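You operate a simulated robot arm through the tools that you are given. There is no shell and no other tool.

You are at the controls of a simulated robot arm. One attempt, no reset.

TASK
Let water in till the tube reads 400, then mix the batch till even.
Fine: set the pointer knob to MIX; end with the stop button.
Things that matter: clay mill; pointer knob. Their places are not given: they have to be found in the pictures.

Only the result counts: the job must be done as asked and must still hold three seconds after the hand-in. Knocking over, shifting, dropping, spilling or breaking anything else fails it.

THE ROBOT
A 7-joint arm with a two-finger parallel gripper, fixed in place. Base frame: the origin is at the foot of the arm, x ahead of it, y to its left, z up; the work surface is at about z = 72. Readings come in cm, degrees, newtons and seconds.
With the tool pointing down near the work surface it reaches from about 44 to 92 cm from the base axis. Its first joint turns from -143.0 to 143.0 degrees. Payload 3 kg.
The TCP is the grasp point between the finger pads, 3 cm short of the fingertips. In the tool frame z runs along the fingers and y along their closing line. The gripper opens to 9.4 cm. The fingers are 2.8 cm wide and 1 cm thick; the gripper's body (5 by 9.6 cm) begins 5.5 cm behind the TCP.
Orientation is that of the tool frame in the base frame, as a unit quaternion [x, y, z, w]. With the fingers straight down and closing along the base's y, the tool's x points along the base's -x, its y along +y and its z along -z.

THE INTERFACE
- The arm moves only by the tool nudge_tool. Its argument "plan" is a list of rows, each a list of 7 numbers: the shift along the tool's x, y, z in units of 25 mm (1.0 is 25 mm), then the turn, a rotation vector about the tool's x, y, z in units of 5 degrees (1.0 is 5 degrees), then the finger opening in cm, from 0 to 9.4. In form: [[tx, ty, tz, ax, ay, az, fingers], ...]. A call has 1 to 20 rows; each row shifts and turns the commanded pose from where the row before left it, along the tool's axes as they then stand. A call with a number of a shift or a turn outside -1 to 1 is refused whole. A row lasts 0.2 s, in which the tool goes at most 5 cm and 8.6 degrees; a call with a longer step from one row to the next is refused whole, and so is a gripper value outside its range. A pose out of reach is approached as far as the arm can. The call stops where the force on the tool passes 40 N (or 10 N more than at its start, if that is more) or the arm is blocked; 0.2 s more then pass. Each finger travels about 7.2 cm/s and halts on what it meets, pressing with about 43 N; the grip force reading is that of the motor and also rises with nothing between the fingers. The clock runs only during rows and for 0.2 s after the last one: add rows that do not move to give the fingers time. It gives the time, the measured TCP pose, the force on the tool (base axes), the opening and the grip force at its end, in the units of the frame above (readings bear some noise), with the torque about the TCP (base axes, N m) and any sound that the robot's microphone picked up, and new pictures: "views" is both (left out), scene, wrist or none.
- Cameras (640 x 400 px; columns grow to the right, rows downward): "scene" is fixed at [41.52, 64.1, 154.88]; the picture's right is [-0.48, -0.88, 0.00], its down [-0.83, 0.45, -0.33] and it looks along [0.29, -0.16, -0.94] (base axes); focal length 214 px, centre (320, 200). "wrist" rides on the gripper at [7.6, 1.4, -10.3] in the tool frame; the picture's right is [-0.18, 0.98, 0.00], its down [-0.75, -0.14, -0.64] and it looks along [-0.63, -0.12, 0.77] (tool axes); focal length 243 px, centre (320, 200).
- measure_at(camera, pixels): for up to 12 pixels [column, row] of the newest picture of that camera ("zoom" is the newest enlarged one), the place [x, y, z] in the base frame of the surface seen there, good to about 0.3 cm, but the place of the scene camera against the robot may be out by one fixed shift of up to 1.8 cm in any direction. No time passes.
- inspect(camera, box): a new picture of the part [left, top, right, bottom] of that camera's present view, enlarged. No time passes.
- close_job(): hands the job in; it is judged then, once.

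Open the gripper and draw the arm clear of the work before you hand the job in, unless the task says otherwise.

The tools are called after "Emit:" as a command line: name --pt "numbers of a row" for each row, then --argument value for the rest, lists and objects as JSON in quotes. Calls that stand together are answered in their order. nudge_tool: Moves the arm, as the interface text tells. Its arguments: {"type":"object","properties":{"plan":{"type":"array","items":{"type":"array","items":{"type":"number"}}},"views":{"type":"string","enum":["both","scene","wrist","none"]}},"required":["plan"]} The other tools are called the same way: measure_at (camera, pixels) gives the place of the surface under pixels of a picture; inspect (camera, box) takes an enlarged picture of a part of a camera's view; close_job () hands the job in.

At the start:

```text
t: 0.0
tcp_pos: [26.11, 36.8, 132.47]
orientation: [0.0, 1.0, -0.001, 0.0]
contact_force: [-0.2, -0.6, 0.1]
moment: [-0.01, 0.0, 0.03]
finger_gap: 9.4
gripper_force: 0.0
```

scene: 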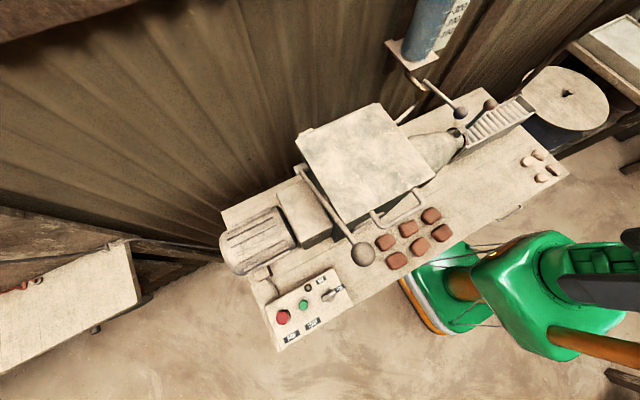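
wrist: 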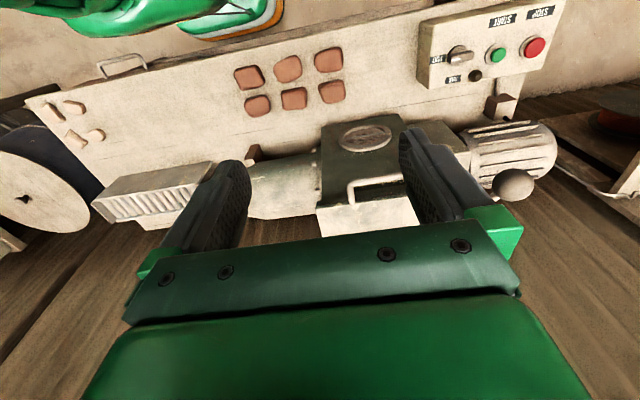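

I see a clay mill with a hopper lid at scene (365,160), a control box at (300,305), a water tank with valve lever near (430,60-110). I'll take enlarged looks at each.

Emit:
inspect --camera "scene" --box '[220, 240, 400, 352]'

Emit:
inspect --camera "scene" --box '[370, 0, 530, 130]'

Emit:
inspect --camera "scene" --box '[270, 90, 470, 280]'

Emit:
inspect --camera "wrist" --box '[400, 0, 580, 112]'

```text
3.56 times, centred on (310, 296) of scene
```

zoom: 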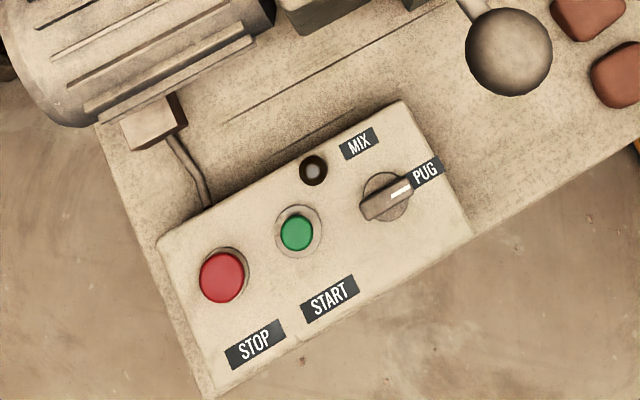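

```text
3.08 times, centred on (450, 65) of scene
```

zoom: 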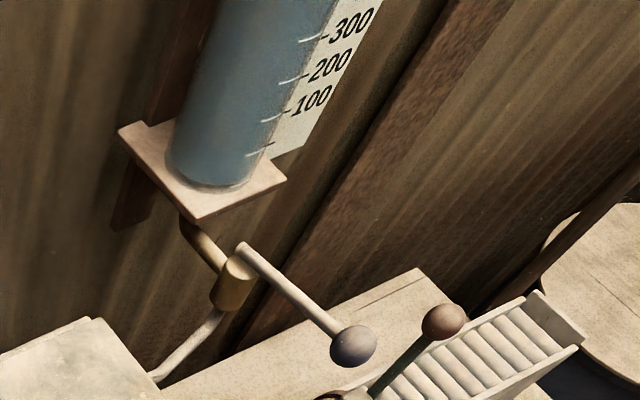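

```text
2.11 times, centred on (370, 185) of scene
```

zoom: 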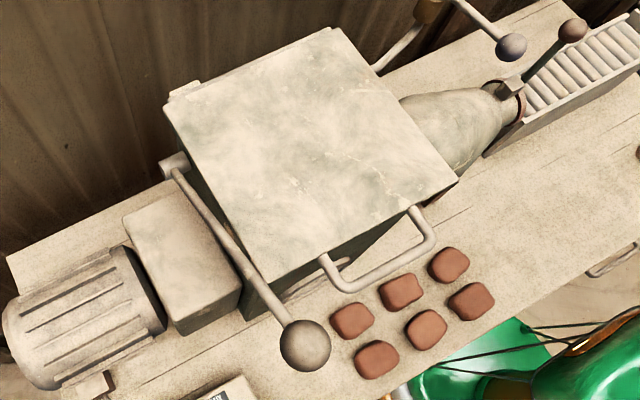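

```text
3.56 times, centred on (490, 56) of wrist
```

zoom: 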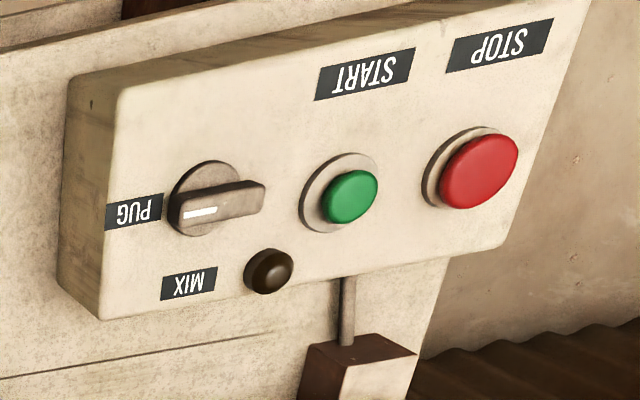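

The control box has STOP (red), START (green), a lamp, and a knob pointing at PUG. Let me measure these and other parts, and look closer at the wrist view.

Emit:
measure_at --camera "scene" --pixels '[[283, 317], [303, 305], [328, 296], [308, 288], [363, 253], [302, 168], [460, 112], [430, 82], [490, 104], [400, 220], [365, 160], [410, 55]]'

Emit:
measure_at --camera "wrist" --pixels '[[535, 47], [497, 55], [459, 56], [475, 76], [514, 185], [365, 137], [375, 185], [255, 75], [120, 65], [150, 185], [40, 200], [300, 210]]'

Emit:
inspect --camera "wrist" --box '[230, 90, 570, 250]'

Emit:
inspect --camera "wrist" --box '[0, 40, 260, 260]'

```text
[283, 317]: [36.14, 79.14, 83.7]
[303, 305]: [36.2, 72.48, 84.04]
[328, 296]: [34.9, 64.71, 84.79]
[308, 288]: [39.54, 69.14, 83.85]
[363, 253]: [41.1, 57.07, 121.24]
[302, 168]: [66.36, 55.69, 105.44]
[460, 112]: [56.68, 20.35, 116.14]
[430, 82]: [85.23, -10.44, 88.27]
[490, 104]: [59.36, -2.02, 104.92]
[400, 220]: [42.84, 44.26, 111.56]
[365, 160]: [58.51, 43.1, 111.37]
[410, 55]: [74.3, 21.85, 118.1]
```

```text
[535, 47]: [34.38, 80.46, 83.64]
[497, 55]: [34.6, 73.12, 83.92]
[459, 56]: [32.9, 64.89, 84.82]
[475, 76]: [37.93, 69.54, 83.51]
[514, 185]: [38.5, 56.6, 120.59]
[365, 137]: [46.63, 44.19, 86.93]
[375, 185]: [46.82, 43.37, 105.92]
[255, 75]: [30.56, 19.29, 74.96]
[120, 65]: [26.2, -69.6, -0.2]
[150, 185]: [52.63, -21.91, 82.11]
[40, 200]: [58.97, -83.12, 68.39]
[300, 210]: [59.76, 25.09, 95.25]
```

```text
1.88 times, centred on (400, 170) of wrist
```

zoom: 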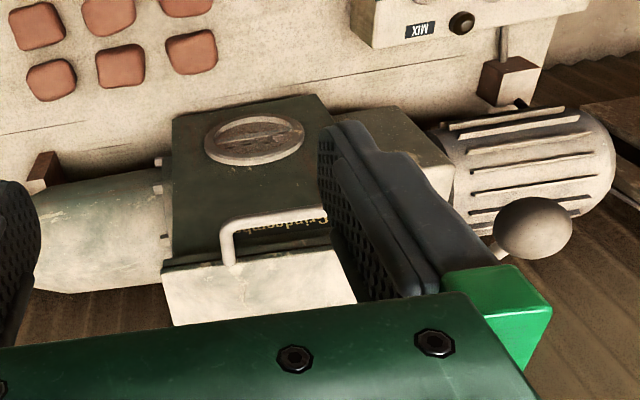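

```text
1.82 times, centred on (130, 150) of wrist
```

zoom: 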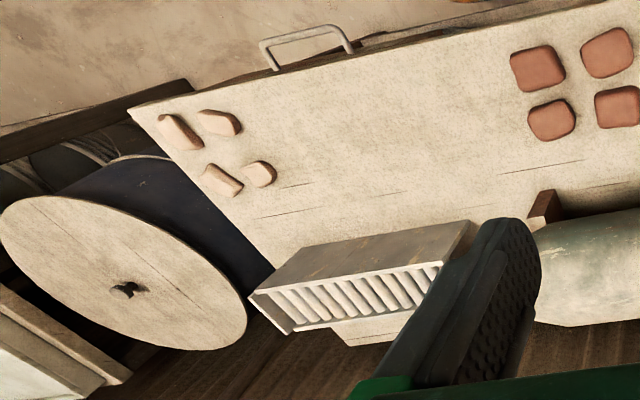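

The wrist and scene readings show the scene camera is shifted by about (+1.8, -0.5, +0.2) cm. The water tube goes out of the scene view at the top (430,0), so I tilt the tool up in place to look at the tube with the wrist camera.

Emit:
nudge_tool --pt "0 0 0 0 -1 0 9.4" --pt "0 0 0 0 -1 0 9.4" --pt "0 0 0 0 -1 0 9.4" --pt "0 0 0 0 -1 0 9.4" --pt "0 0 0 0 -1 0 9.4" --pt "0 0 0 0 -1 0 9.4" --pt "0 0 0 0 -1 0 9.4" --pt "0 0 0 0 -1 0 9.4" --pt "0 0 0 0 -1 0 9.4" --pt "0 0 0 0 -1 0 9.4" --pt "0 0 0 0 -1 0 9.4" --pt "0 0 0 0 -1 0 9.4" --views "both"

Emit:
measure_at --camera "scene" --pixels '[[422, 82], [427, 78], [430, 83], [440, 93], [450, 102], [458, 110], [462, 112], [419, 92], [405, 115], [442, 150], [455, 140], [480, 118]]'

```text
t: 1.0
tcp_pos: [27.38, 35.99, 133.17]
orientation: [0.004, 0.995, 0.092, 0.038]
contact_force: [0.2, 0.8, -0.2]
moment: [-0.03, 0.01, 0.01]
finger_gap: 9.41
gripper_force: 0.2
stopped in row 5: the arm was blocked; the commanded pose is now the measured one
```

scene: 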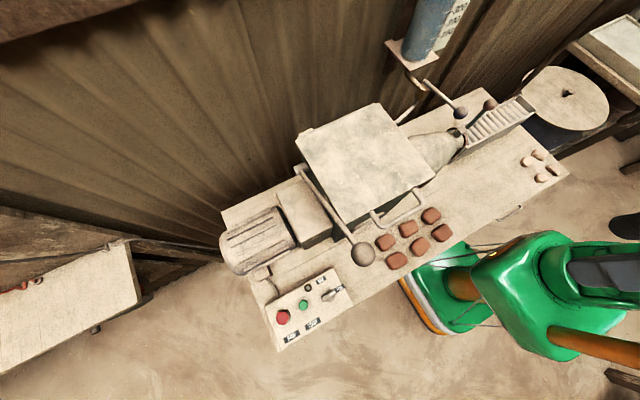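
wrist: 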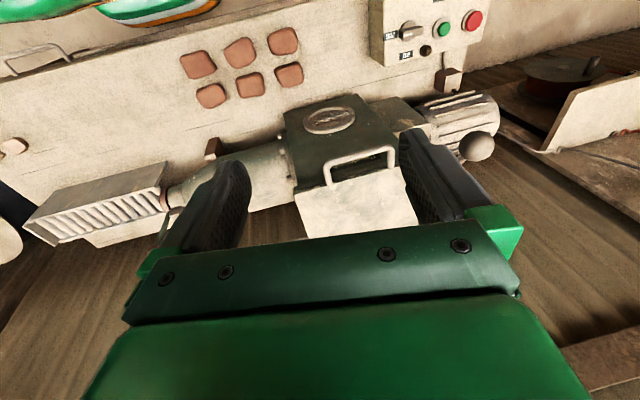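

```text
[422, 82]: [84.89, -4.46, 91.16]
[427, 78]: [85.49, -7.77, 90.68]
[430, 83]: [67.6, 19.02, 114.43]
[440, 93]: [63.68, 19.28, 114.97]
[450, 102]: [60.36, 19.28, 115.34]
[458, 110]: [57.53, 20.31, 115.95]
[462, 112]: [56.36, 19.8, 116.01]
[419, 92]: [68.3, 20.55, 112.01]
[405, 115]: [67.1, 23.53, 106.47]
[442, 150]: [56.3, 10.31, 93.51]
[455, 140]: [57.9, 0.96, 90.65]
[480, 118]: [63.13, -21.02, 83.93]
```

The arm was blocked while tilting near the base (wrist too close in). I'll first move out and up to about (47, 28, 138), levelling the tool, then tilt there to look at the tube.

Emit:
nudge_tool --pt "-0.98 -0.4 -0.25 0.26 0 0 9.4" --pt "-0.98 -0.4 -0.25 0.26 0 0 9.4" --pt "-0.98 -0.4 -0.25 0.26 0 0 9.4" --pt "-0.98 -0.4 -0.25 0.26 0 0 9.4" --pt "-0.98 -0.4 -0.25 0.26 0 0 9.4" --pt "-0.98 -0.4 -0.25 0.26 0 0 9.4" --pt "-0.98 -0.4 -0.25 0.26 0 0 9.4" --pt "-0.98 -0.4 -0.25 0.26 0 0 9.4" --views "both"

```text
t: 2.8
tcp_pos: [43.85, 28.25, 138.44]
orientation: [0.005, 0.999, 0.014, 0.043]
contact_force: [0.0, -0.6, 0.7]
moment: [-0.03, 0.0, 0.03]
finger_gap: 9.42
gripper_force: 0.0
out of reach, approached as far as the arm can: row 8
```

scene: 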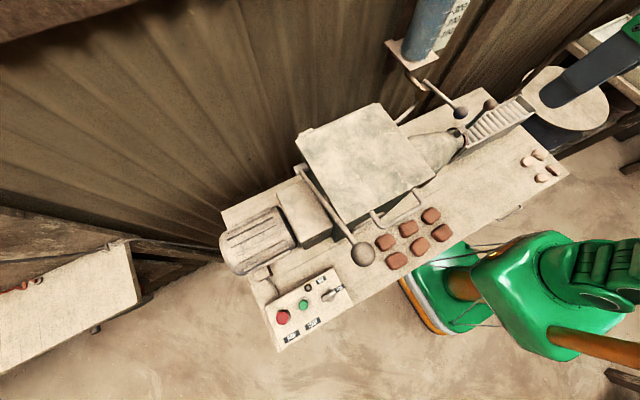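
wrist: 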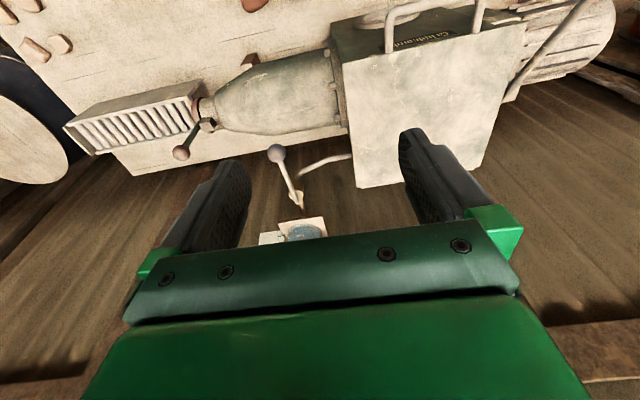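

Now the valve lever (ball at 276,153) and tube base (303,230) are visible. I tilt the tool up now, with the wrist moving back accordingly.

Emit:
nudge_tool --pt "0 0 0 0 -1 0 9.4" --pt "0 0 0 0 -1 0 9.4" --pt "0 0 0 0 -1 0 9.4" --pt "0 0 0 0 -1 0 9.4" --pt "0 0 0 0 -1 0 9.4" --pt "0 0 0 0 -1 0 9.4" --pt "0 0 0 0 -1 0 9.4" --pt "0 0 0 0 -1 0 9.4" --views "both"

```text
t: 4.8
tcp_pos: [47.3, 28.5, 133.99]
orientation: [0.017, 0.95, 0.033, 0.311]
contact_force: [-0.9, -0.3, -0.3]
moment: [-0.01, -0.04, -0.01]
finger_gap: 9.38
gripper_force: 0.0
stopped in row 8: the arm was blocked; the commanded pose is now the measured one
```

scene: 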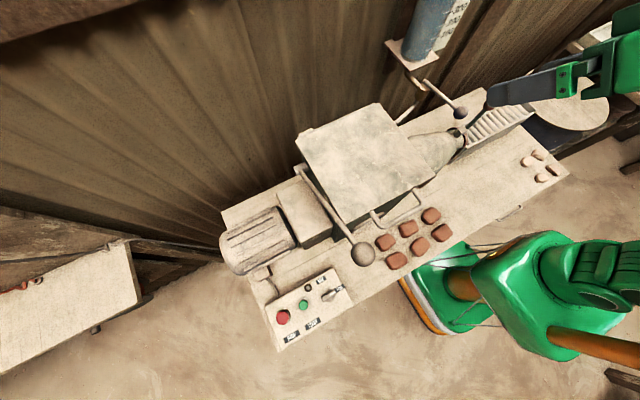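
wrist: 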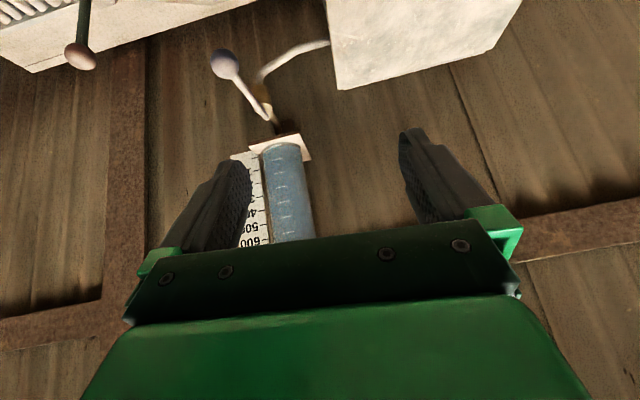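

The tube with its scale is visible between the fingers at (285,190), numbers up to 600. Let me zoom.

Emit:
inspect --camera "wrist" --box '[200, 120, 340, 250]'

Emit:
measure_at --camera "wrist" --pixels '[[224, 63], [268, 116], [265, 100], [285, 160], [290, 230], [262, 230], [260, 160], [79, 57], [84, 10], [280, 60], [250, 90], [300, 145]]'

```text
3.08 times, centred on (270, 185) of wrist
```

zoom: 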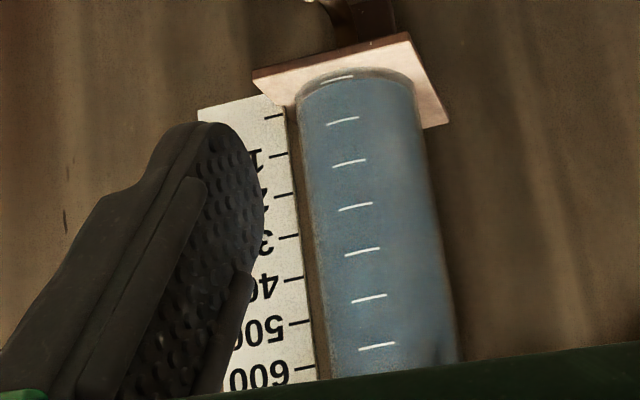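

```text
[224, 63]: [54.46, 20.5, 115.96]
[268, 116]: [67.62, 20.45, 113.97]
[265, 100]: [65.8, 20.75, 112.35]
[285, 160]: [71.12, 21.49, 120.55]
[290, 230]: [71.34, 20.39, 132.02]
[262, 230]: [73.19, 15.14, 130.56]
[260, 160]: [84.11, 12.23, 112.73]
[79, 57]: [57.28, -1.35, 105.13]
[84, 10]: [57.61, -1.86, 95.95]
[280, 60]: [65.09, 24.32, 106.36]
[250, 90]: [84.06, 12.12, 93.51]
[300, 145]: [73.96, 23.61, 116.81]
```

The scale runs upward (ticks, 600 at z≈132), and the water reaches above the visible part. I raise the tool about 10 cm to see the tube's top.

Emit:
nudge_tool --pt "-0.59 0 -0.8 0 0 0 9.4" --pt "-0.59 0 -0.8 0 0 0 9.4" --pt "-0.59 0 -0.8 0 0 0 9.4" --pt "-0.59 0 -0.8 0 0 0 9.4" --views "wrist"

Emit:
inspect --camera "wrist" --box '[180, 60, 340, 250]'

```text
t: 5.8
tcp_pos: [46.86, 27.95, 144.57]
orientation: [0.014, 0.948, 0.034, 0.318]
contact_force: [0.3, 0.2, 0.3]
moment: [-0.01, -0.02, -0.02]
finger_gap: 9.41
gripper_force: 0.1
```

wrist: 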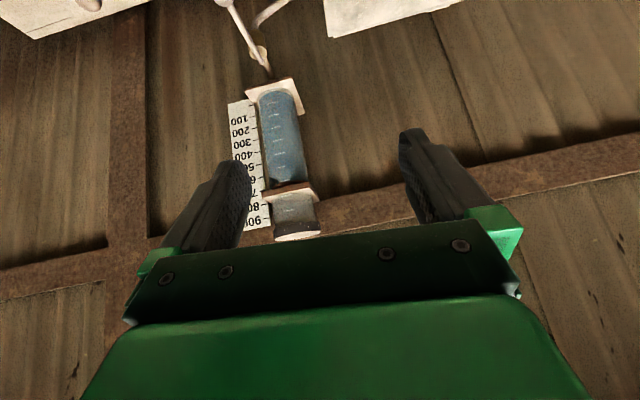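

```text
2.11 times, centred on (260, 155) of wrist
```

zoom: 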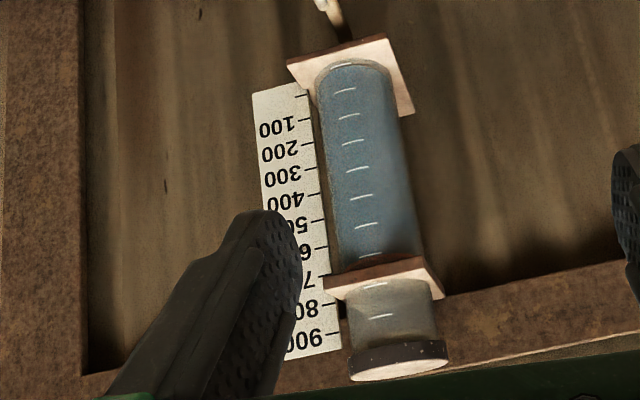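

The water stands near the upper bracket (about 650–700) and the scale has 400 to drain down to. Let me try tilting a bit further here to see whether the arm allows it, and look closer at the valve.

Emit:
nudge_tool --pt "0.59 0 0.8 0 0 0 9.4" --pt "0.59 0 0.8 0 0 0 9.4" --pt "0.59 0 0.8 0 0 0 9.4" --pt "0.59 0 0.8 0 0 0 9.4" --pt "0 0 0 0 0 0 9.4" --views "wrist"

Emit:
inspect --camera "wrist" --box '[180, 20, 360, 160]'

Emit:
inspect --camera "wrist" --box '[210, 40, 330, 130]'

```text
t: 7.0
tcp_pos: [47.46, 28.58, 134.01]
orientation: [0.02, 0.952, 0.046, 0.303]
contact_force: [-0.4, 0.4, 0.4]
moment: [0.01, 0.02, 0.0]
finger_gap: 9.38
gripper_force: 0.0
```

wrist: 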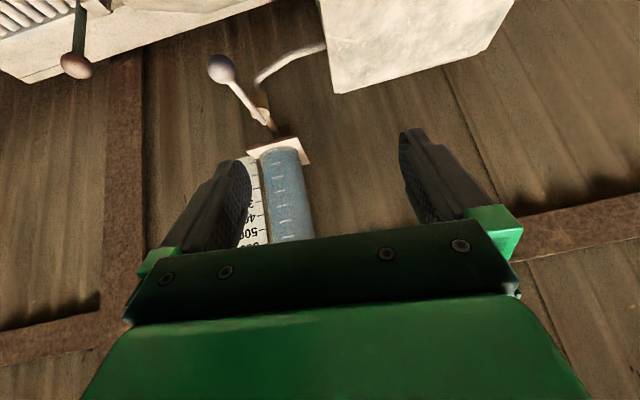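

```text
2.86 times, centred on (270, 90) of wrist
```

zoom: 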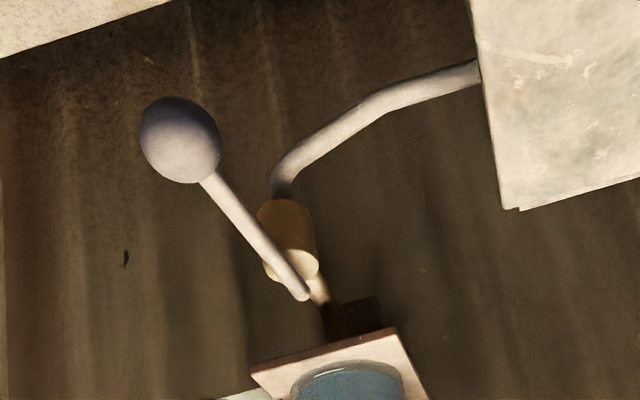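

```text
4.44 times, centred on (270, 85) of wrist
```

zoom: 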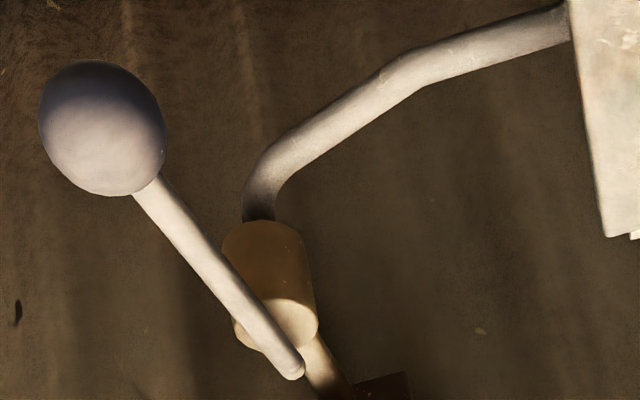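

The valve lever is mounted on top of a brass body near (67,20.5,114) with its ball at about (55,20.5,116); it likely swings sideways. I measure ball extents, lid edge, and lever points before approaching.

Emit:
measure_at --camera "wrist" --pixels '[[338, 88], [325, 20], [322, 48], [209, 68], [233, 70], [221, 57], [221, 82], [240, 92], [252, 108], [266, 122], [258, 96], [470, 60]]'

Emit:
measure_at --camera "scene" --pixels '[[434, 178], [378, 104], [298, 138], [353, 221], [460, 106], [460, 118], [454, 112], [467, 112], [372, 213], [420, 195], [400, 226], [425, 205]]'

```text
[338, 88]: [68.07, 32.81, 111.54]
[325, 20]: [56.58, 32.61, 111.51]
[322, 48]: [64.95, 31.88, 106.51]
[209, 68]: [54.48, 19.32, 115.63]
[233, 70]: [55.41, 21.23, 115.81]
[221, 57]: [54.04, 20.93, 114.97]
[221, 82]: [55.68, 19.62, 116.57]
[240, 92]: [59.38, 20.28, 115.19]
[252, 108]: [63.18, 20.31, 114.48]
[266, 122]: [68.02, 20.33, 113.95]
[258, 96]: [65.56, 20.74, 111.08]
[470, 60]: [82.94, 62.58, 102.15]
```

```text
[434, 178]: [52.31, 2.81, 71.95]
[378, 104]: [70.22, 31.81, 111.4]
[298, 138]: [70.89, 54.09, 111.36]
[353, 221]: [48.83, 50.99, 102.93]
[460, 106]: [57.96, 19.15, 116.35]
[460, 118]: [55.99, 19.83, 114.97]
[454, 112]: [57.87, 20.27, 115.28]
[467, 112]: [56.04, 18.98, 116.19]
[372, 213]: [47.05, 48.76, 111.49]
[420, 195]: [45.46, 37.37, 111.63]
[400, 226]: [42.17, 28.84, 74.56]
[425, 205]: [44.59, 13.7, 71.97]
```

The ball centre is about (55.7, 20.3, 115.5), radius ~1.5, and the hopper lid edge is far enough (y≥32). I move to a stand-off point behind/above the ball with fingers opened to 6 cm, keeping the tilt.

Emit:
nudge_tool --pt "0 0 0 1 0 0 6" --pt "0.27 -0.69 0.96 0 0 0 6" --pt "0.27 -0.69 0.96 0 0 0 6" --pt "0.27 -0.69 0.96 0 0 0 6" --pt "0.27 -0.69 0.96 0 0 0 6" --pt "0.27 -0.69 0.96 0 0 0 6" --views "both"

```text
t: 8.4
tcp_pos: [50.78, 20.24, 122.86]
orientation: [0.027, 0.949, 0.0, 0.314]
contact_force: [-0.2, 0.5, -0.7]
moment: [-0.02, 0.0, -0.01]
finger_gap: 6.0
gripper_force: 0.0
```

scene: 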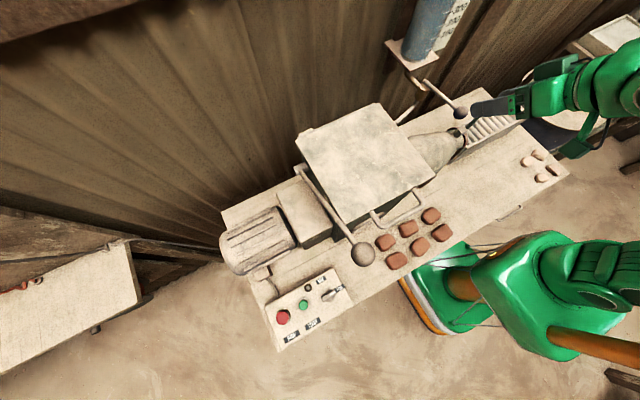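
wrist: 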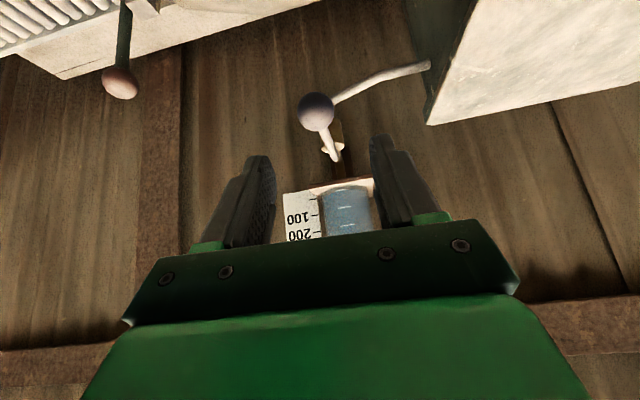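

The ball is at (316,112), centred between the fingers. I re-measure it from close.

Emit:
measure_at --camera "wrist" --pixels '[[316, 112], [301, 112], [331, 110], [316, 98], [316, 124], [326, 140], [336, 158], [340, 130], [350, 95], [425, 66], [118, 82], [430, 120]]'

Emit:
inspect --camera "wrist" --box '[270, 60, 390, 190]'

```text
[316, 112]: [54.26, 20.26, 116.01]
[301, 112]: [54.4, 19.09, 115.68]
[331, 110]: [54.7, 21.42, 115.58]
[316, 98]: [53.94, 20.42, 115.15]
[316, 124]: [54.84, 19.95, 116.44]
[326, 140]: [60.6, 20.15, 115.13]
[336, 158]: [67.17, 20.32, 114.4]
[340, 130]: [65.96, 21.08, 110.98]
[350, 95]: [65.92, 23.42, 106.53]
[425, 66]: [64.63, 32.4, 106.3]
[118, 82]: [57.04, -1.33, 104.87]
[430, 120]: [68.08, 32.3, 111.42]
```

```text
3.08 times, centred on (330, 125) of wrist
```

zoom: 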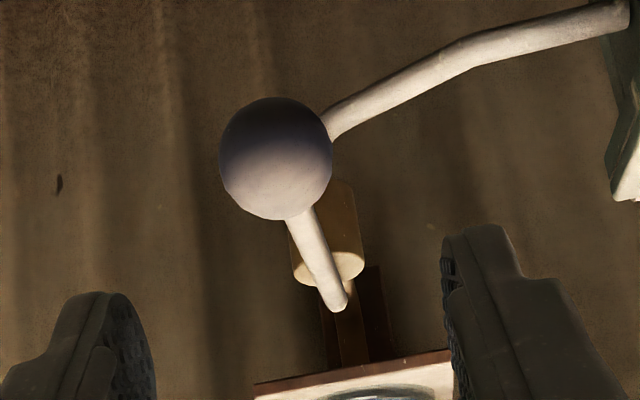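

Ball centre ≈ (55.5, 20.2, 115.2). I advance along the fingers so the ball sits between the pads, fingers still open at 6.

Emit:
nudge_tool --pt "0.08 0.01 0.9 0 0 0 6" --pt "0.08 0.01 0.9 0 0 0 6" --pt "0.08 0.01 0.9 0 0 0 6" --pt "0.08 0.01 0.9 0 0 0 6" --pt "0 0 0 0 0 0 6" --views "both"

```text
t: 9.6
tcp_pos: [55.83, 19.7, 114.92]
orientation: [0.028, 0.949, -0.011, 0.314]
contact_force: [0.1, 0.3, 0.4]
moment: [-0.01, -0.03, 0.02]
finger_gap: 6.03
gripper_force: 0.2
```

scene: 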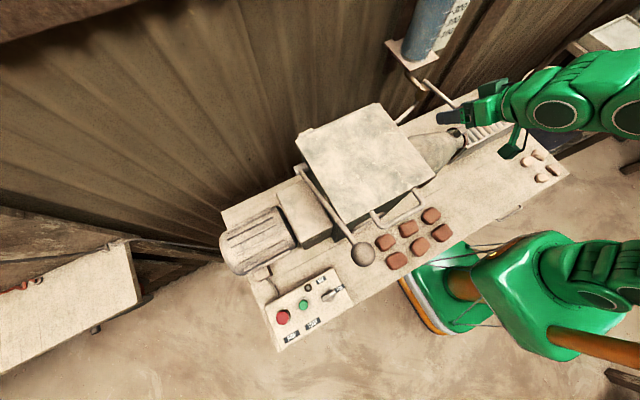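
wrist: 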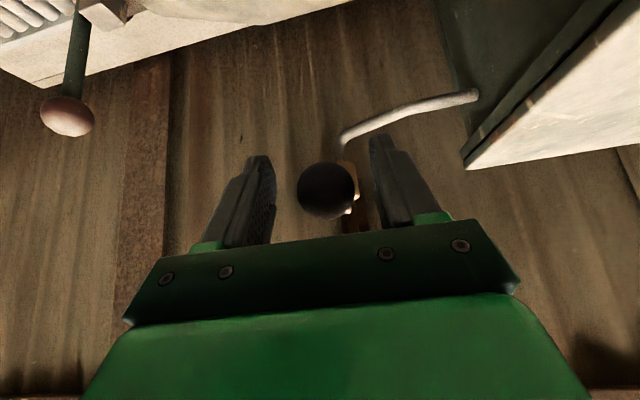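

The ball sits between the pads at (327,190), about 0.5 cm to the +y side. I shift slightly and close to a loose cage of 3.6 cm.

Emit:
nudge_tool --pt "0 0.22 0 0 0 0 6" --pt "0 0 0 0 0 0 3.6" --pt "0 0 0 0 0 0 3.6" --pt "0 0 0 0 0 0 3.6" --views "wrist"

```text
t: 10.6
tcp_pos: [55.83, 20.13, 115.0]
orientation: [0.029, 0.949, -0.01, 0.314]
contact_force: [-0.7, -0.4, -0.4]
moment: [0.05, -0.03, 0.04]
finger_gap: 3.6
gripper_force: 0.0
```

wrist: 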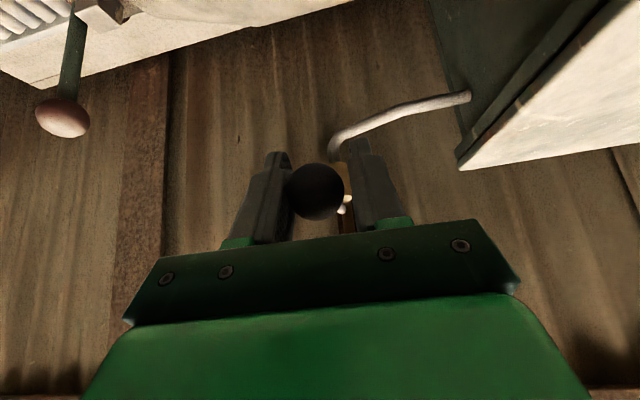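

Caged with no contact force. I test the swing with a small push toward -y (about 1.5 cm) and watch force and sound.

Emit:
nudge_tool --pt "0 -0.3 0 0 0 0 3.6" --pt "0 -0.3 0 0 0 0 3.6" --views "wrist"

```text
t: 11.2
tcp_pos: [55.64, 18.74, 115.0]
orientation: [0.028, 0.949, -0.009, 0.315]
contact_force: [4.9, 29.0, -3.2]
moment: [-0.17, -0.18, -0.17]
finger_gap: 5.22
gripper_force: 14.3
```

wrist: 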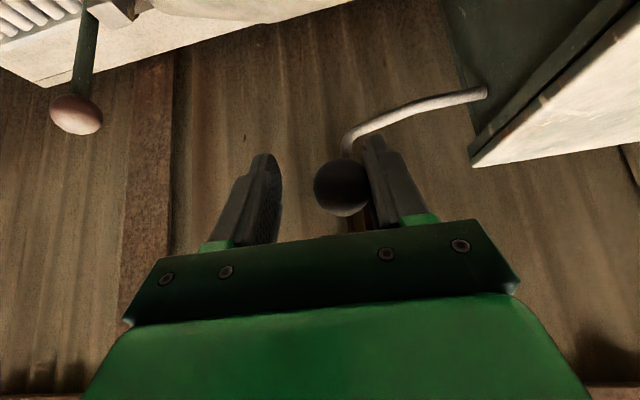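

The -y direction is blocked (29 N and the finger was pushed open, ball did not move). I return and try +y gently.

Emit:
nudge_tool --pt "0 0.3 0 0 0 0 5.2" --pt "0 0.3 0 0 0 0 3.6" --pt "0 0 0 0 0 0 3.6" --pt "0 0 0 0 0 0 3.6" --views "wrist"

```text
t: 12.2
tcp_pos: [55.81, 20.19, 114.99]
orientation: [0.029, 0.949, -0.009, 0.314]
contact_force: [0.5, -0.7, 0.0]
moment: [-0.04, 0.02, 0.01]
finger_gap: 3.57
gripper_force: 0.0
```

wrist: 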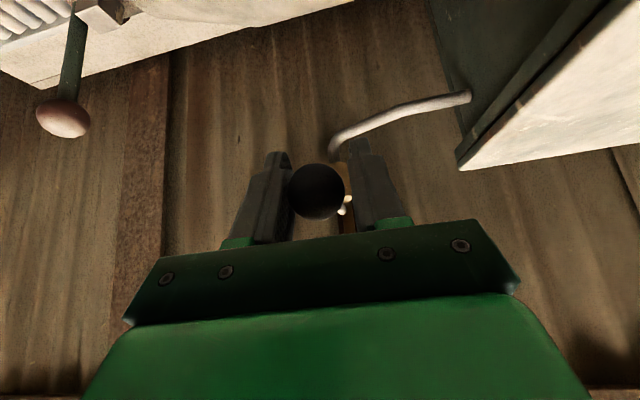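

Back at the start with no force. Now a small push toward +y (1 cm).

Emit:
nudge_tool --pt "0 0.2 0 0 0 0 3.6" --pt "0 0.2 0 0 0 0 3.6" --views "wrist"

```text
t: 12.8
tcp_pos: [55.85, 21.01, 114.93]
orientation: [0.03, 0.949, -0.01, 0.314]
contact_force: [0.4, -25.3, 1.1]
moment: [0.06, -0.05, 0.11]
finger_gap: 5.0
gripper_force: 12.1
```

wrist: 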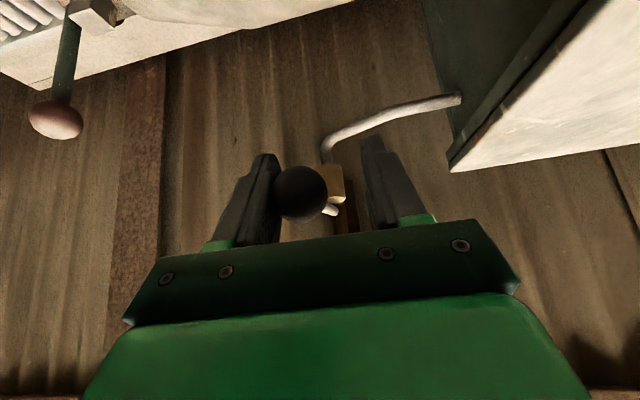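

Also blocked toward +y, so the lever must swing up/down about a y axis. I re-centre, grip the ball firmly, and test vertical motion.

Emit:
nudge_tool --pt "0 -0.2 0 0 0 0 5" --pt "0 -0.2 0 0 0 0 3.6" --pt "0 0 0 0 0 0 2.4" --pt "0 0 0 0 0 0 2.4" --pt "0 0 0 0 0 0 2.4" --views "wrist"

```text
t: 14.0
tcp_pos: [55.78, 20.05, 114.82]
orientation: [0.029, 0.949, -0.009, 0.313]
contact_force: [1.4, -14.3, -3.7]
moment: [0.15, 0.03, 0.08]
finger_gap: 3.21
gripper_force: 6.8
```

wrist: 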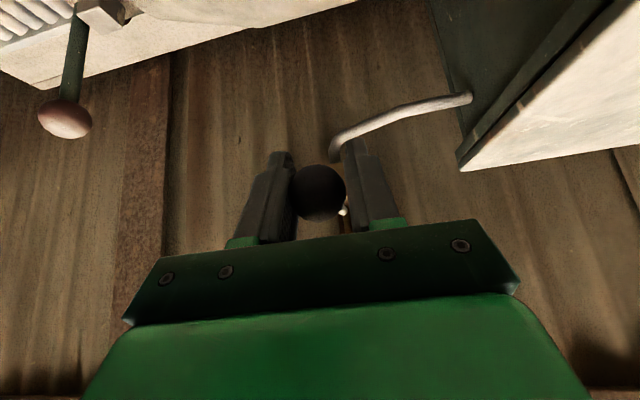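

One finger is pressing (−14 N); I shift 0.1 cm toward −y and close fully to grip the ball evenly.

Emit:
nudge_tool --pt "0 -0.05 0 0 0 0 2.0" --pt "0 0 0 0 0 0 2.0" --pt "0 0 0 0 0 0 2.0" --views "none"

```text
t: 14.8
tcp_pos: [55.75, 20.06, 114.85]
orientation: [0.029, 0.949, -0.01, 0.314]
contact_force: [4.4, -18.3, -8.0]
moment: [0.03, 0.44, -0.03]
finger_gap: 2.89
gripper_force: 45.1
```

Gripped (gap 2.89, 45 N). I relieve the side load by shifting slightly to −y, then test a small downward move of ~0.8 cm.

Emit:
nudge_tool --pt "0 -0.06 0 0 0 0 2.0" --pt "0.095 0 0.128 0 0 0 2.0" --pt "0.095 0 0.128 0 0 0 2.0" --views "wrist"

```text
t: 15.6
tcp_pos: [55.78, 19.95, 114.45]
orientation: [0.028, 0.948, -0.008, 0.318]
contact_force: [4.6, -7.0, 11.3]
moment: [-0.05, -1.22, -0.03]
finger_gap: 2.9
gripper_force: 45.2
```

wrist: 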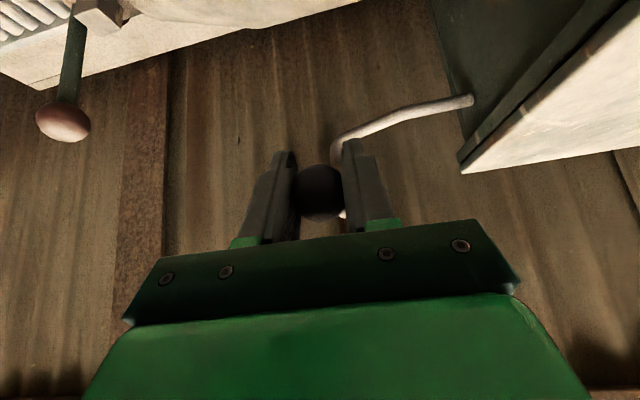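

It moved only ~0.4 cm with 11 N resisting. I test the upward direction for comparison (back up and ~0.8 cm above the start).

Emit:
nudge_tool --pt "-0.095 0 -0.128 0 0 0 2.0" --pt "-0.095 0 -0.128 0 0 0 2.0" --pt "-0.095 0 -0.128 0 0 0 2.0" --pt "-0.095 0 -0.128 0 0 0 2.0" --views "wrist"

```text
t: 16.6
tcp_pos: [55.75, 19.97, 115.18]
orientation: [0.028, 0.95, -0.01, 0.311]
contact_force: [-0.8, 6.7, -11.0]
moment: [-0.15, -0.94, -0.08]
finger_gap: 2.88
gripper_force: 44.8
stopped in row 4: the force on the tool passed its limit at 41 N (the readings are from after the stop); the commanded pose is now the measured one
```

wrist: 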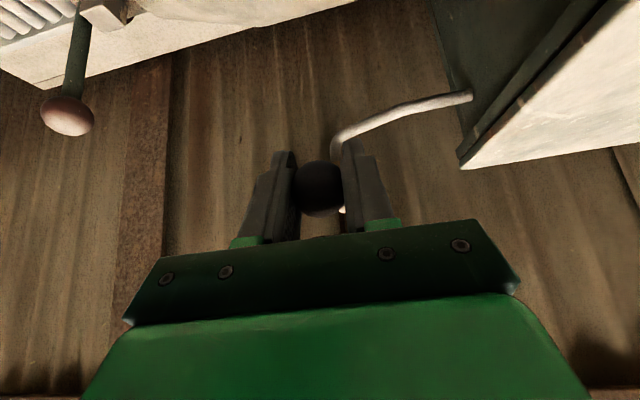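

Upward hit 41 N without moving. Downward had only 11 N, so I push down further in small steps with the force stop as guard.

Emit:
nudge_tool --pt "0.095 0 0.128 0 0 0 2.0" --pt "0.095 0 0.128 0 0 0 2.0" --pt "0.095 0 0.128 0 0 0 2.0" --pt "0.095 0 0.128 0 0 0 2.0" --pt "0.095 0 0.128 0 0 0 2.0" --views "wrist"

```text
t: 17.8
tcp_pos: [55.75, 20.0, 113.23]
orientation: [0.028, 0.949, -0.01, 0.312]
contact_force: [10.0, 16.2, 11.5]
moment: [-0.11, -1.05, -0.15]
finger_gap: 2.85
gripper_force: 45.3
```

wrist: 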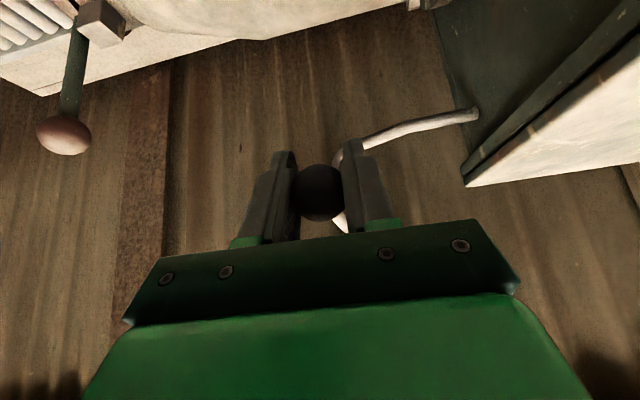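

The ball now moves down with the gripper (z 113.2), so pushing down opens the valve. Before going further I let go and rise to the viewing pose to see whether the level is changing at this small opening.

Emit:
nudge_tool --pt "0 0 0 0 0 0 6" --pt "0 0 0 0 0 0 6" --pt "0 0 -0.9 0 0 0 6" --pt "0 0 -0.9 0 0 0 6" --pt "0 0 -0.9 0 0 0 6" --pt "0 0 -0.9 0 0 0 6" --pt "-0.49 0.36 -0.95 0 0 0 6" --pt "-0.49 0.36 -0.95 0 0 0 6" --pt "-0.49 0.36 -0.95 0 0 0 6" --pt "-0.49 0.36 -0.95 0 0 0 6" --pt "-0.49 0.36 -0.95 0 0 0 6" --pt "-0.49 0.36 -0.95 0 0 0 6" --pt "-0.49 0.36 -0.95 0 0 0 6" --pt "-0.49 0.36 -0.95 0 0 0 8" --pt "-0.49 0.36 -0.95 0 0 0 9.4" --views "both"

Emit:
inspect --camera "wrist" --box '[180, 60, 340, 250]'

```text
t: 21.1
tcp_pos: [50.07, 28.5, 140.73]
orientation: [0.034, 0.96, -0.02, 0.278]
contact_force: [0.1, -0.2, 0.3]
moment: [-0.01, 0.01, 0.02]
finger_gap: 9.43
gripper_force: 0.1
stopped in row 15: the arm was blocked; the commanded pose is now the measured one
```

scene: 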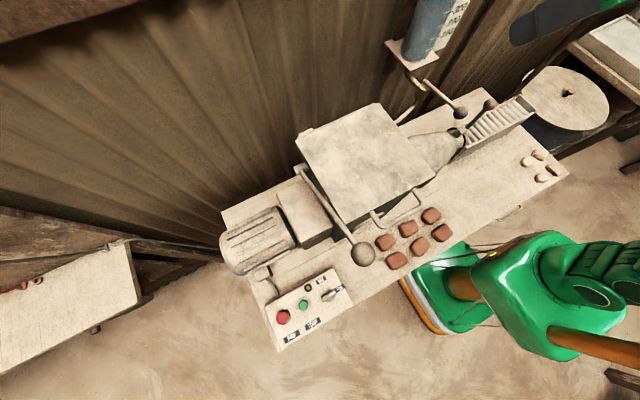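
wrist: 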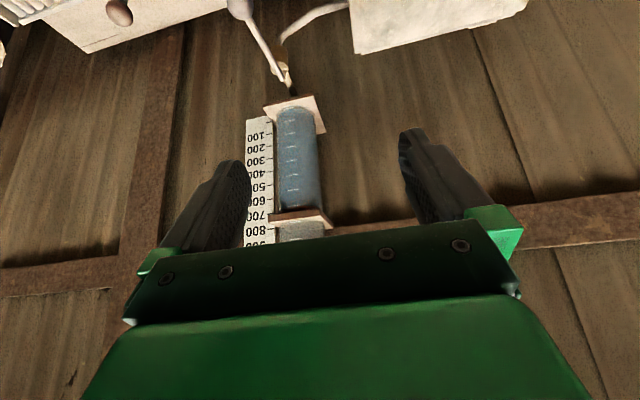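

```text
2.11 times, centred on (260, 155) of wrist
```

zoom: 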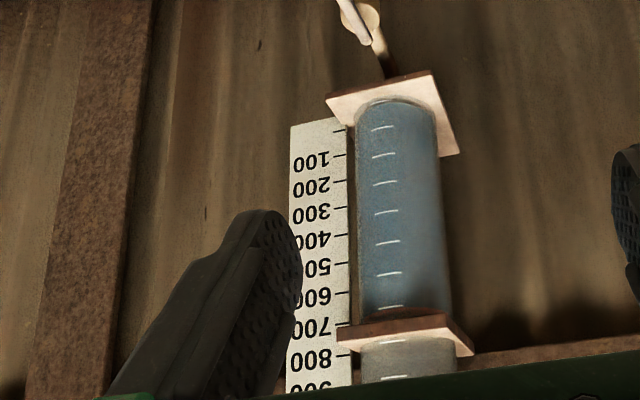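

The ticks are clear (100 at row 154 … 600 at 306 in the zoom). I zoom closer on the area near the upper bracket to see the water surface.

Emit:
inspect --camera "wrist" --box '[240, 150, 350, 245]'

Emit:
inspect --camera "scene" --box '[400, 0, 500, 120]'

```text
4.21 times, centred on (295, 198) of wrist
```

zoom: 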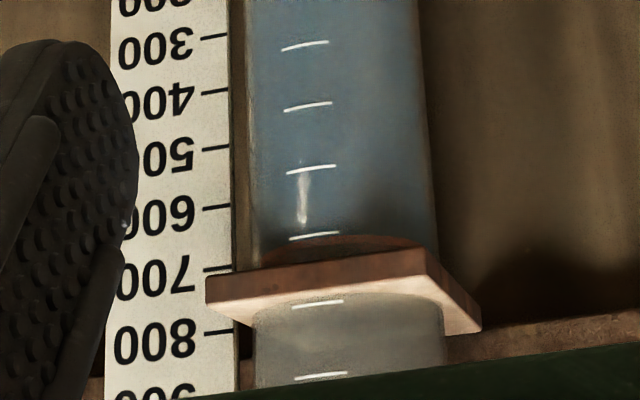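

```text
3.33 times, centred on (450, 60) of scene
```

zoom: 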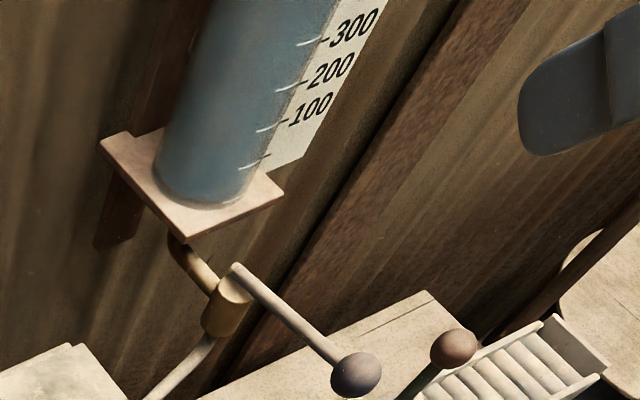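

I zoom further at the possible water line just below the bracket.

Emit:
inspect --camera "wrist" --box '[270, 185, 340, 229]'

```text
9.09 times, centred on (305, 207) of wrist
```

zoom: 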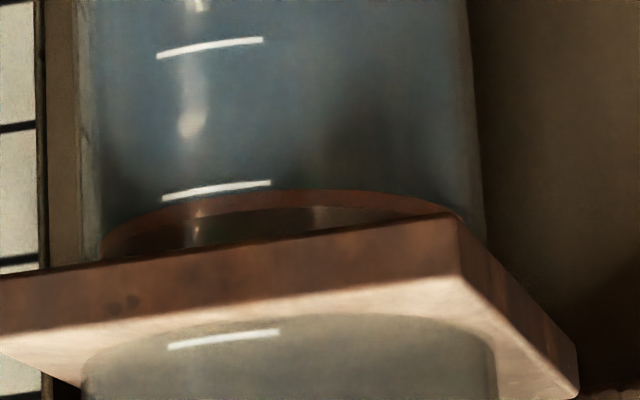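

There's an arc right at the 600 tick (row ~192) that looks like the water surface rim. I wait 2 s here to see whether it moves with the valve slightly open.

Emit:
nudge_tool --pt "0 0 0 0 0 0 9.4" --pt "0 0 0 0 0 0 9.4" --pt "0 0 0 0 0 0 9.4" --pt "0 0 0 0 0 0 9.4" --pt "0 0 0 0 0 0 9.4" --pt "0 0 0 0 0 0 9.4" --pt "0 0 0 0 0 0 9.4" --pt "0 0 0 0 0 0 9.4" --views "wrist"

Emit:
inspect --camera "wrist" --box '[270, 185, 340, 229]'

```text
t: 22.9
tcp_pos: [50.12, 28.52, 140.81]
orientation: [0.034, 0.959, -0.022, 0.28]
contact_force: [0.9, 0.4, 0.9]
moment: [0.0, 0.03, -0.02]
finger_gap: 9.4
gripper_force: 0.2
```

wrist: 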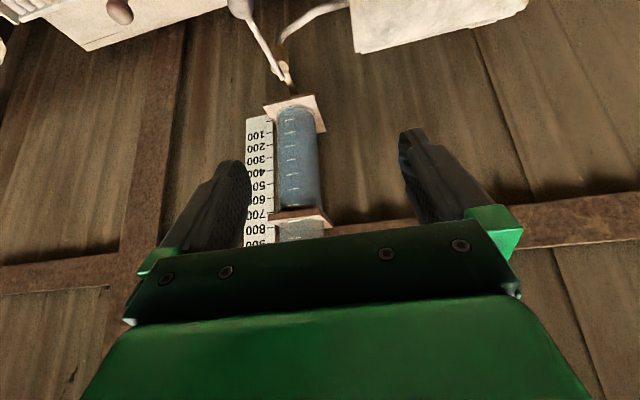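

```text
9.09 times, centred on (305, 207) of wrist
```

zoom: 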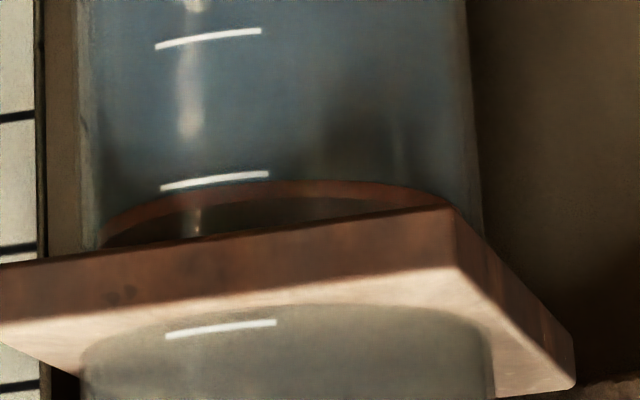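

No visible flow yet. I measure the lever's present position to re-grip it.

Emit:
measure_at --camera "wrist" --pixels '[[240, 5], [250, 18], [262, 42], [274, 68], [280, 78], [288, 70], [120, 12], [300, 150], [300, 195], [260, 160]]'

Emit:
measure_at --camera "scene" --pixels '[[461, 112], [455, 106], [445, 97], [435, 87], [427, 80], [490, 104]]'

```text
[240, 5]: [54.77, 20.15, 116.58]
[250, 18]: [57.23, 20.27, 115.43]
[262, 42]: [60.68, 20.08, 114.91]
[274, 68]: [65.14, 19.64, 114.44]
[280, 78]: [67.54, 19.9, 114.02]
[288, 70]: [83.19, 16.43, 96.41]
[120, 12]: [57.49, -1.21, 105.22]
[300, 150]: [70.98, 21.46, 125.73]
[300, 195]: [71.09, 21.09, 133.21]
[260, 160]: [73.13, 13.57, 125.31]
```

```text
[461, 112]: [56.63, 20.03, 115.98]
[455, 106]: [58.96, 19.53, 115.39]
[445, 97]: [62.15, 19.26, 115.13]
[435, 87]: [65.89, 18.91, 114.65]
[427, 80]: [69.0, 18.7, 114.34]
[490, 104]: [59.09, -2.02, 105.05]
```

The lever is back at its original place (ball z≈116), so it springs shut when released: the valve must be held open. I go back to the ball with fingers at 6 cm.

Emit:
nudge_tool --pt "0.505 -0.42 0.97 0 0 0 8" --pt "0.505 -0.42 0.97 0 0 0 6" --pt "0.505 -0.42 0.97 0 0 0 6" --pt "0.505 -0.42 0.97 0 0 0 6" --pt "0.505 -0.42 0.97 0 0 0 6" --pt "0.505 -0.42 0.97 0 0 0 6" --pt "0.505 -0.42 0.97 0 0 0 6" --pt "0 0 0 0 0 0 6" --views "wrist"

Emit:
measure_at --camera "wrist" --pixels '[[316, 112], [320, 120], [310, 105]]'

```text
t: 24.9
tcp_pos: [52.05, 20.39, 119.52]
orientation: [0.036, 0.965, -0.034, 0.258]
contact_force: [-1.0, 0.6, 0.2]
moment: [0.0, 0.0, 0.02]
finger_gap: 6.02
gripper_force: 0.0
stopped in row 8: the arm was blocked; the commanded pose is now the measured one
```

wrist: 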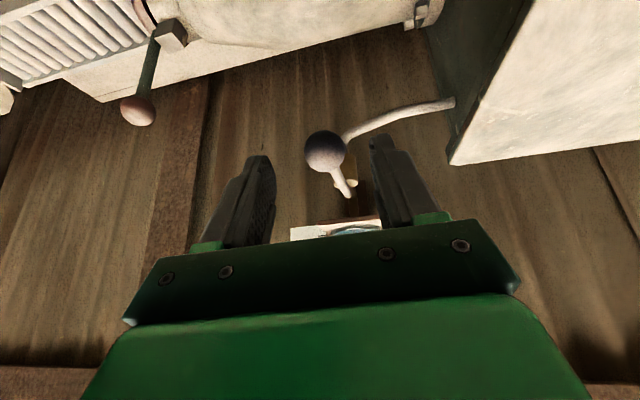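

```text
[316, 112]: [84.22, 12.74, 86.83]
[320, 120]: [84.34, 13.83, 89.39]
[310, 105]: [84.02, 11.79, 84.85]
```

The ball is at (326,150). The arm grazed a joint limit, so I lower the tilt by 10°, straighten the tool, and move onto the ball.

Emit:
nudge_tool --pt "0 0 -0.3 -0.5 1 0 6" --pt "0 0 0 -0.5 1 0 6" --pt "-0.24 -0.03 0.83 0 0 0 6" --pt "-0.24 -0.03 0.83 0 0 0 6" --pt "-0.24 -0.03 0.83 0 0 0 6" --pt "0 0 0 0 0 0 6" --views "wrist"

```text
t: 26.4
tcp_pos: [55.57, 20.22, 115.15]
orientation: [0.026, 0.984, 0.012, 0.177]
contact_force: [0.0, -0.5, 0.7]
moment: [0.0, -0.02, 0.03]
finger_gap: 6.02
gripper_force: 0.0
```

wrist: 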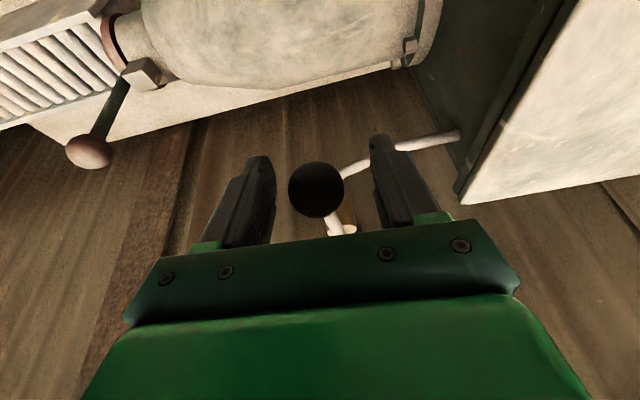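

Ball centred at (316,190). I grip it.

Emit:
nudge_tool --pt "0 -0.07 0 0 0 0 4" --pt "0 0 0 0 0 0 2.0" --pt "0 0 0 0 0 0 2.0" --pt "0 0 0 0 0 0 2.0" --views "none"

```text
t: 27.4
tcp_pos: [55.55, 20.0, 115.02]
orientation: [0.027, 0.984, 0.012, 0.178]
contact_force: [1.0, 2.3, -0.5]
moment: [0.02, 0.01, -0.06]
finger_gap: 2.89
gripper_force: 45.5
```

Gripped with almost no side load. Now I swing the lever down about 30° along its arc and look at force, sound and scene.

Emit:
nudge_tool --pt "0.227 -0.02 0.566 0 0 0 2.0" --pt "0.227 -0.02 0.566 0 0 0 2.0" --pt "0.072 -0.013 0.608 0 0 0 2.0" --pt "0.072 -0.013 0.608 0 0 0 2.0" --views "both"

```text
t: 28.4
tcp_pos: [56.12, 20.08, 109.17]
orientation: [0.027, 0.983, 0.013, 0.179]
contact_force: [1.3, -4.0, 12.5]
moment: [0.03, -0.18, 0.01]
finger_gap: 2.96
gripper_force: 25.8
```

scene: 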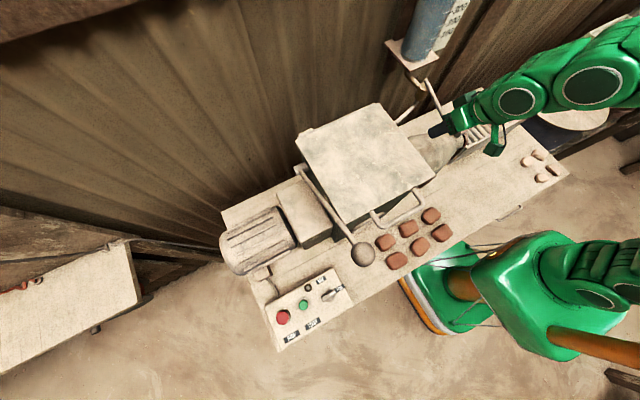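
wrist: 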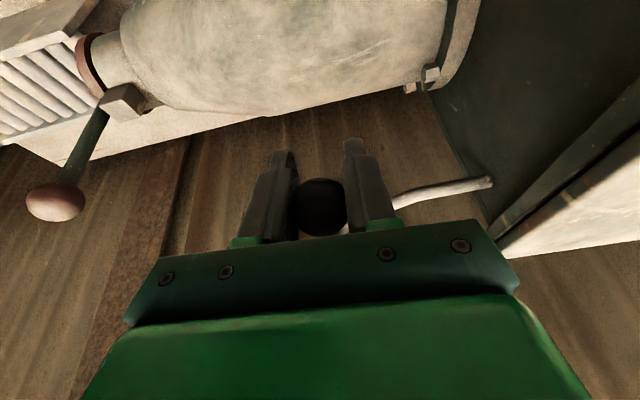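

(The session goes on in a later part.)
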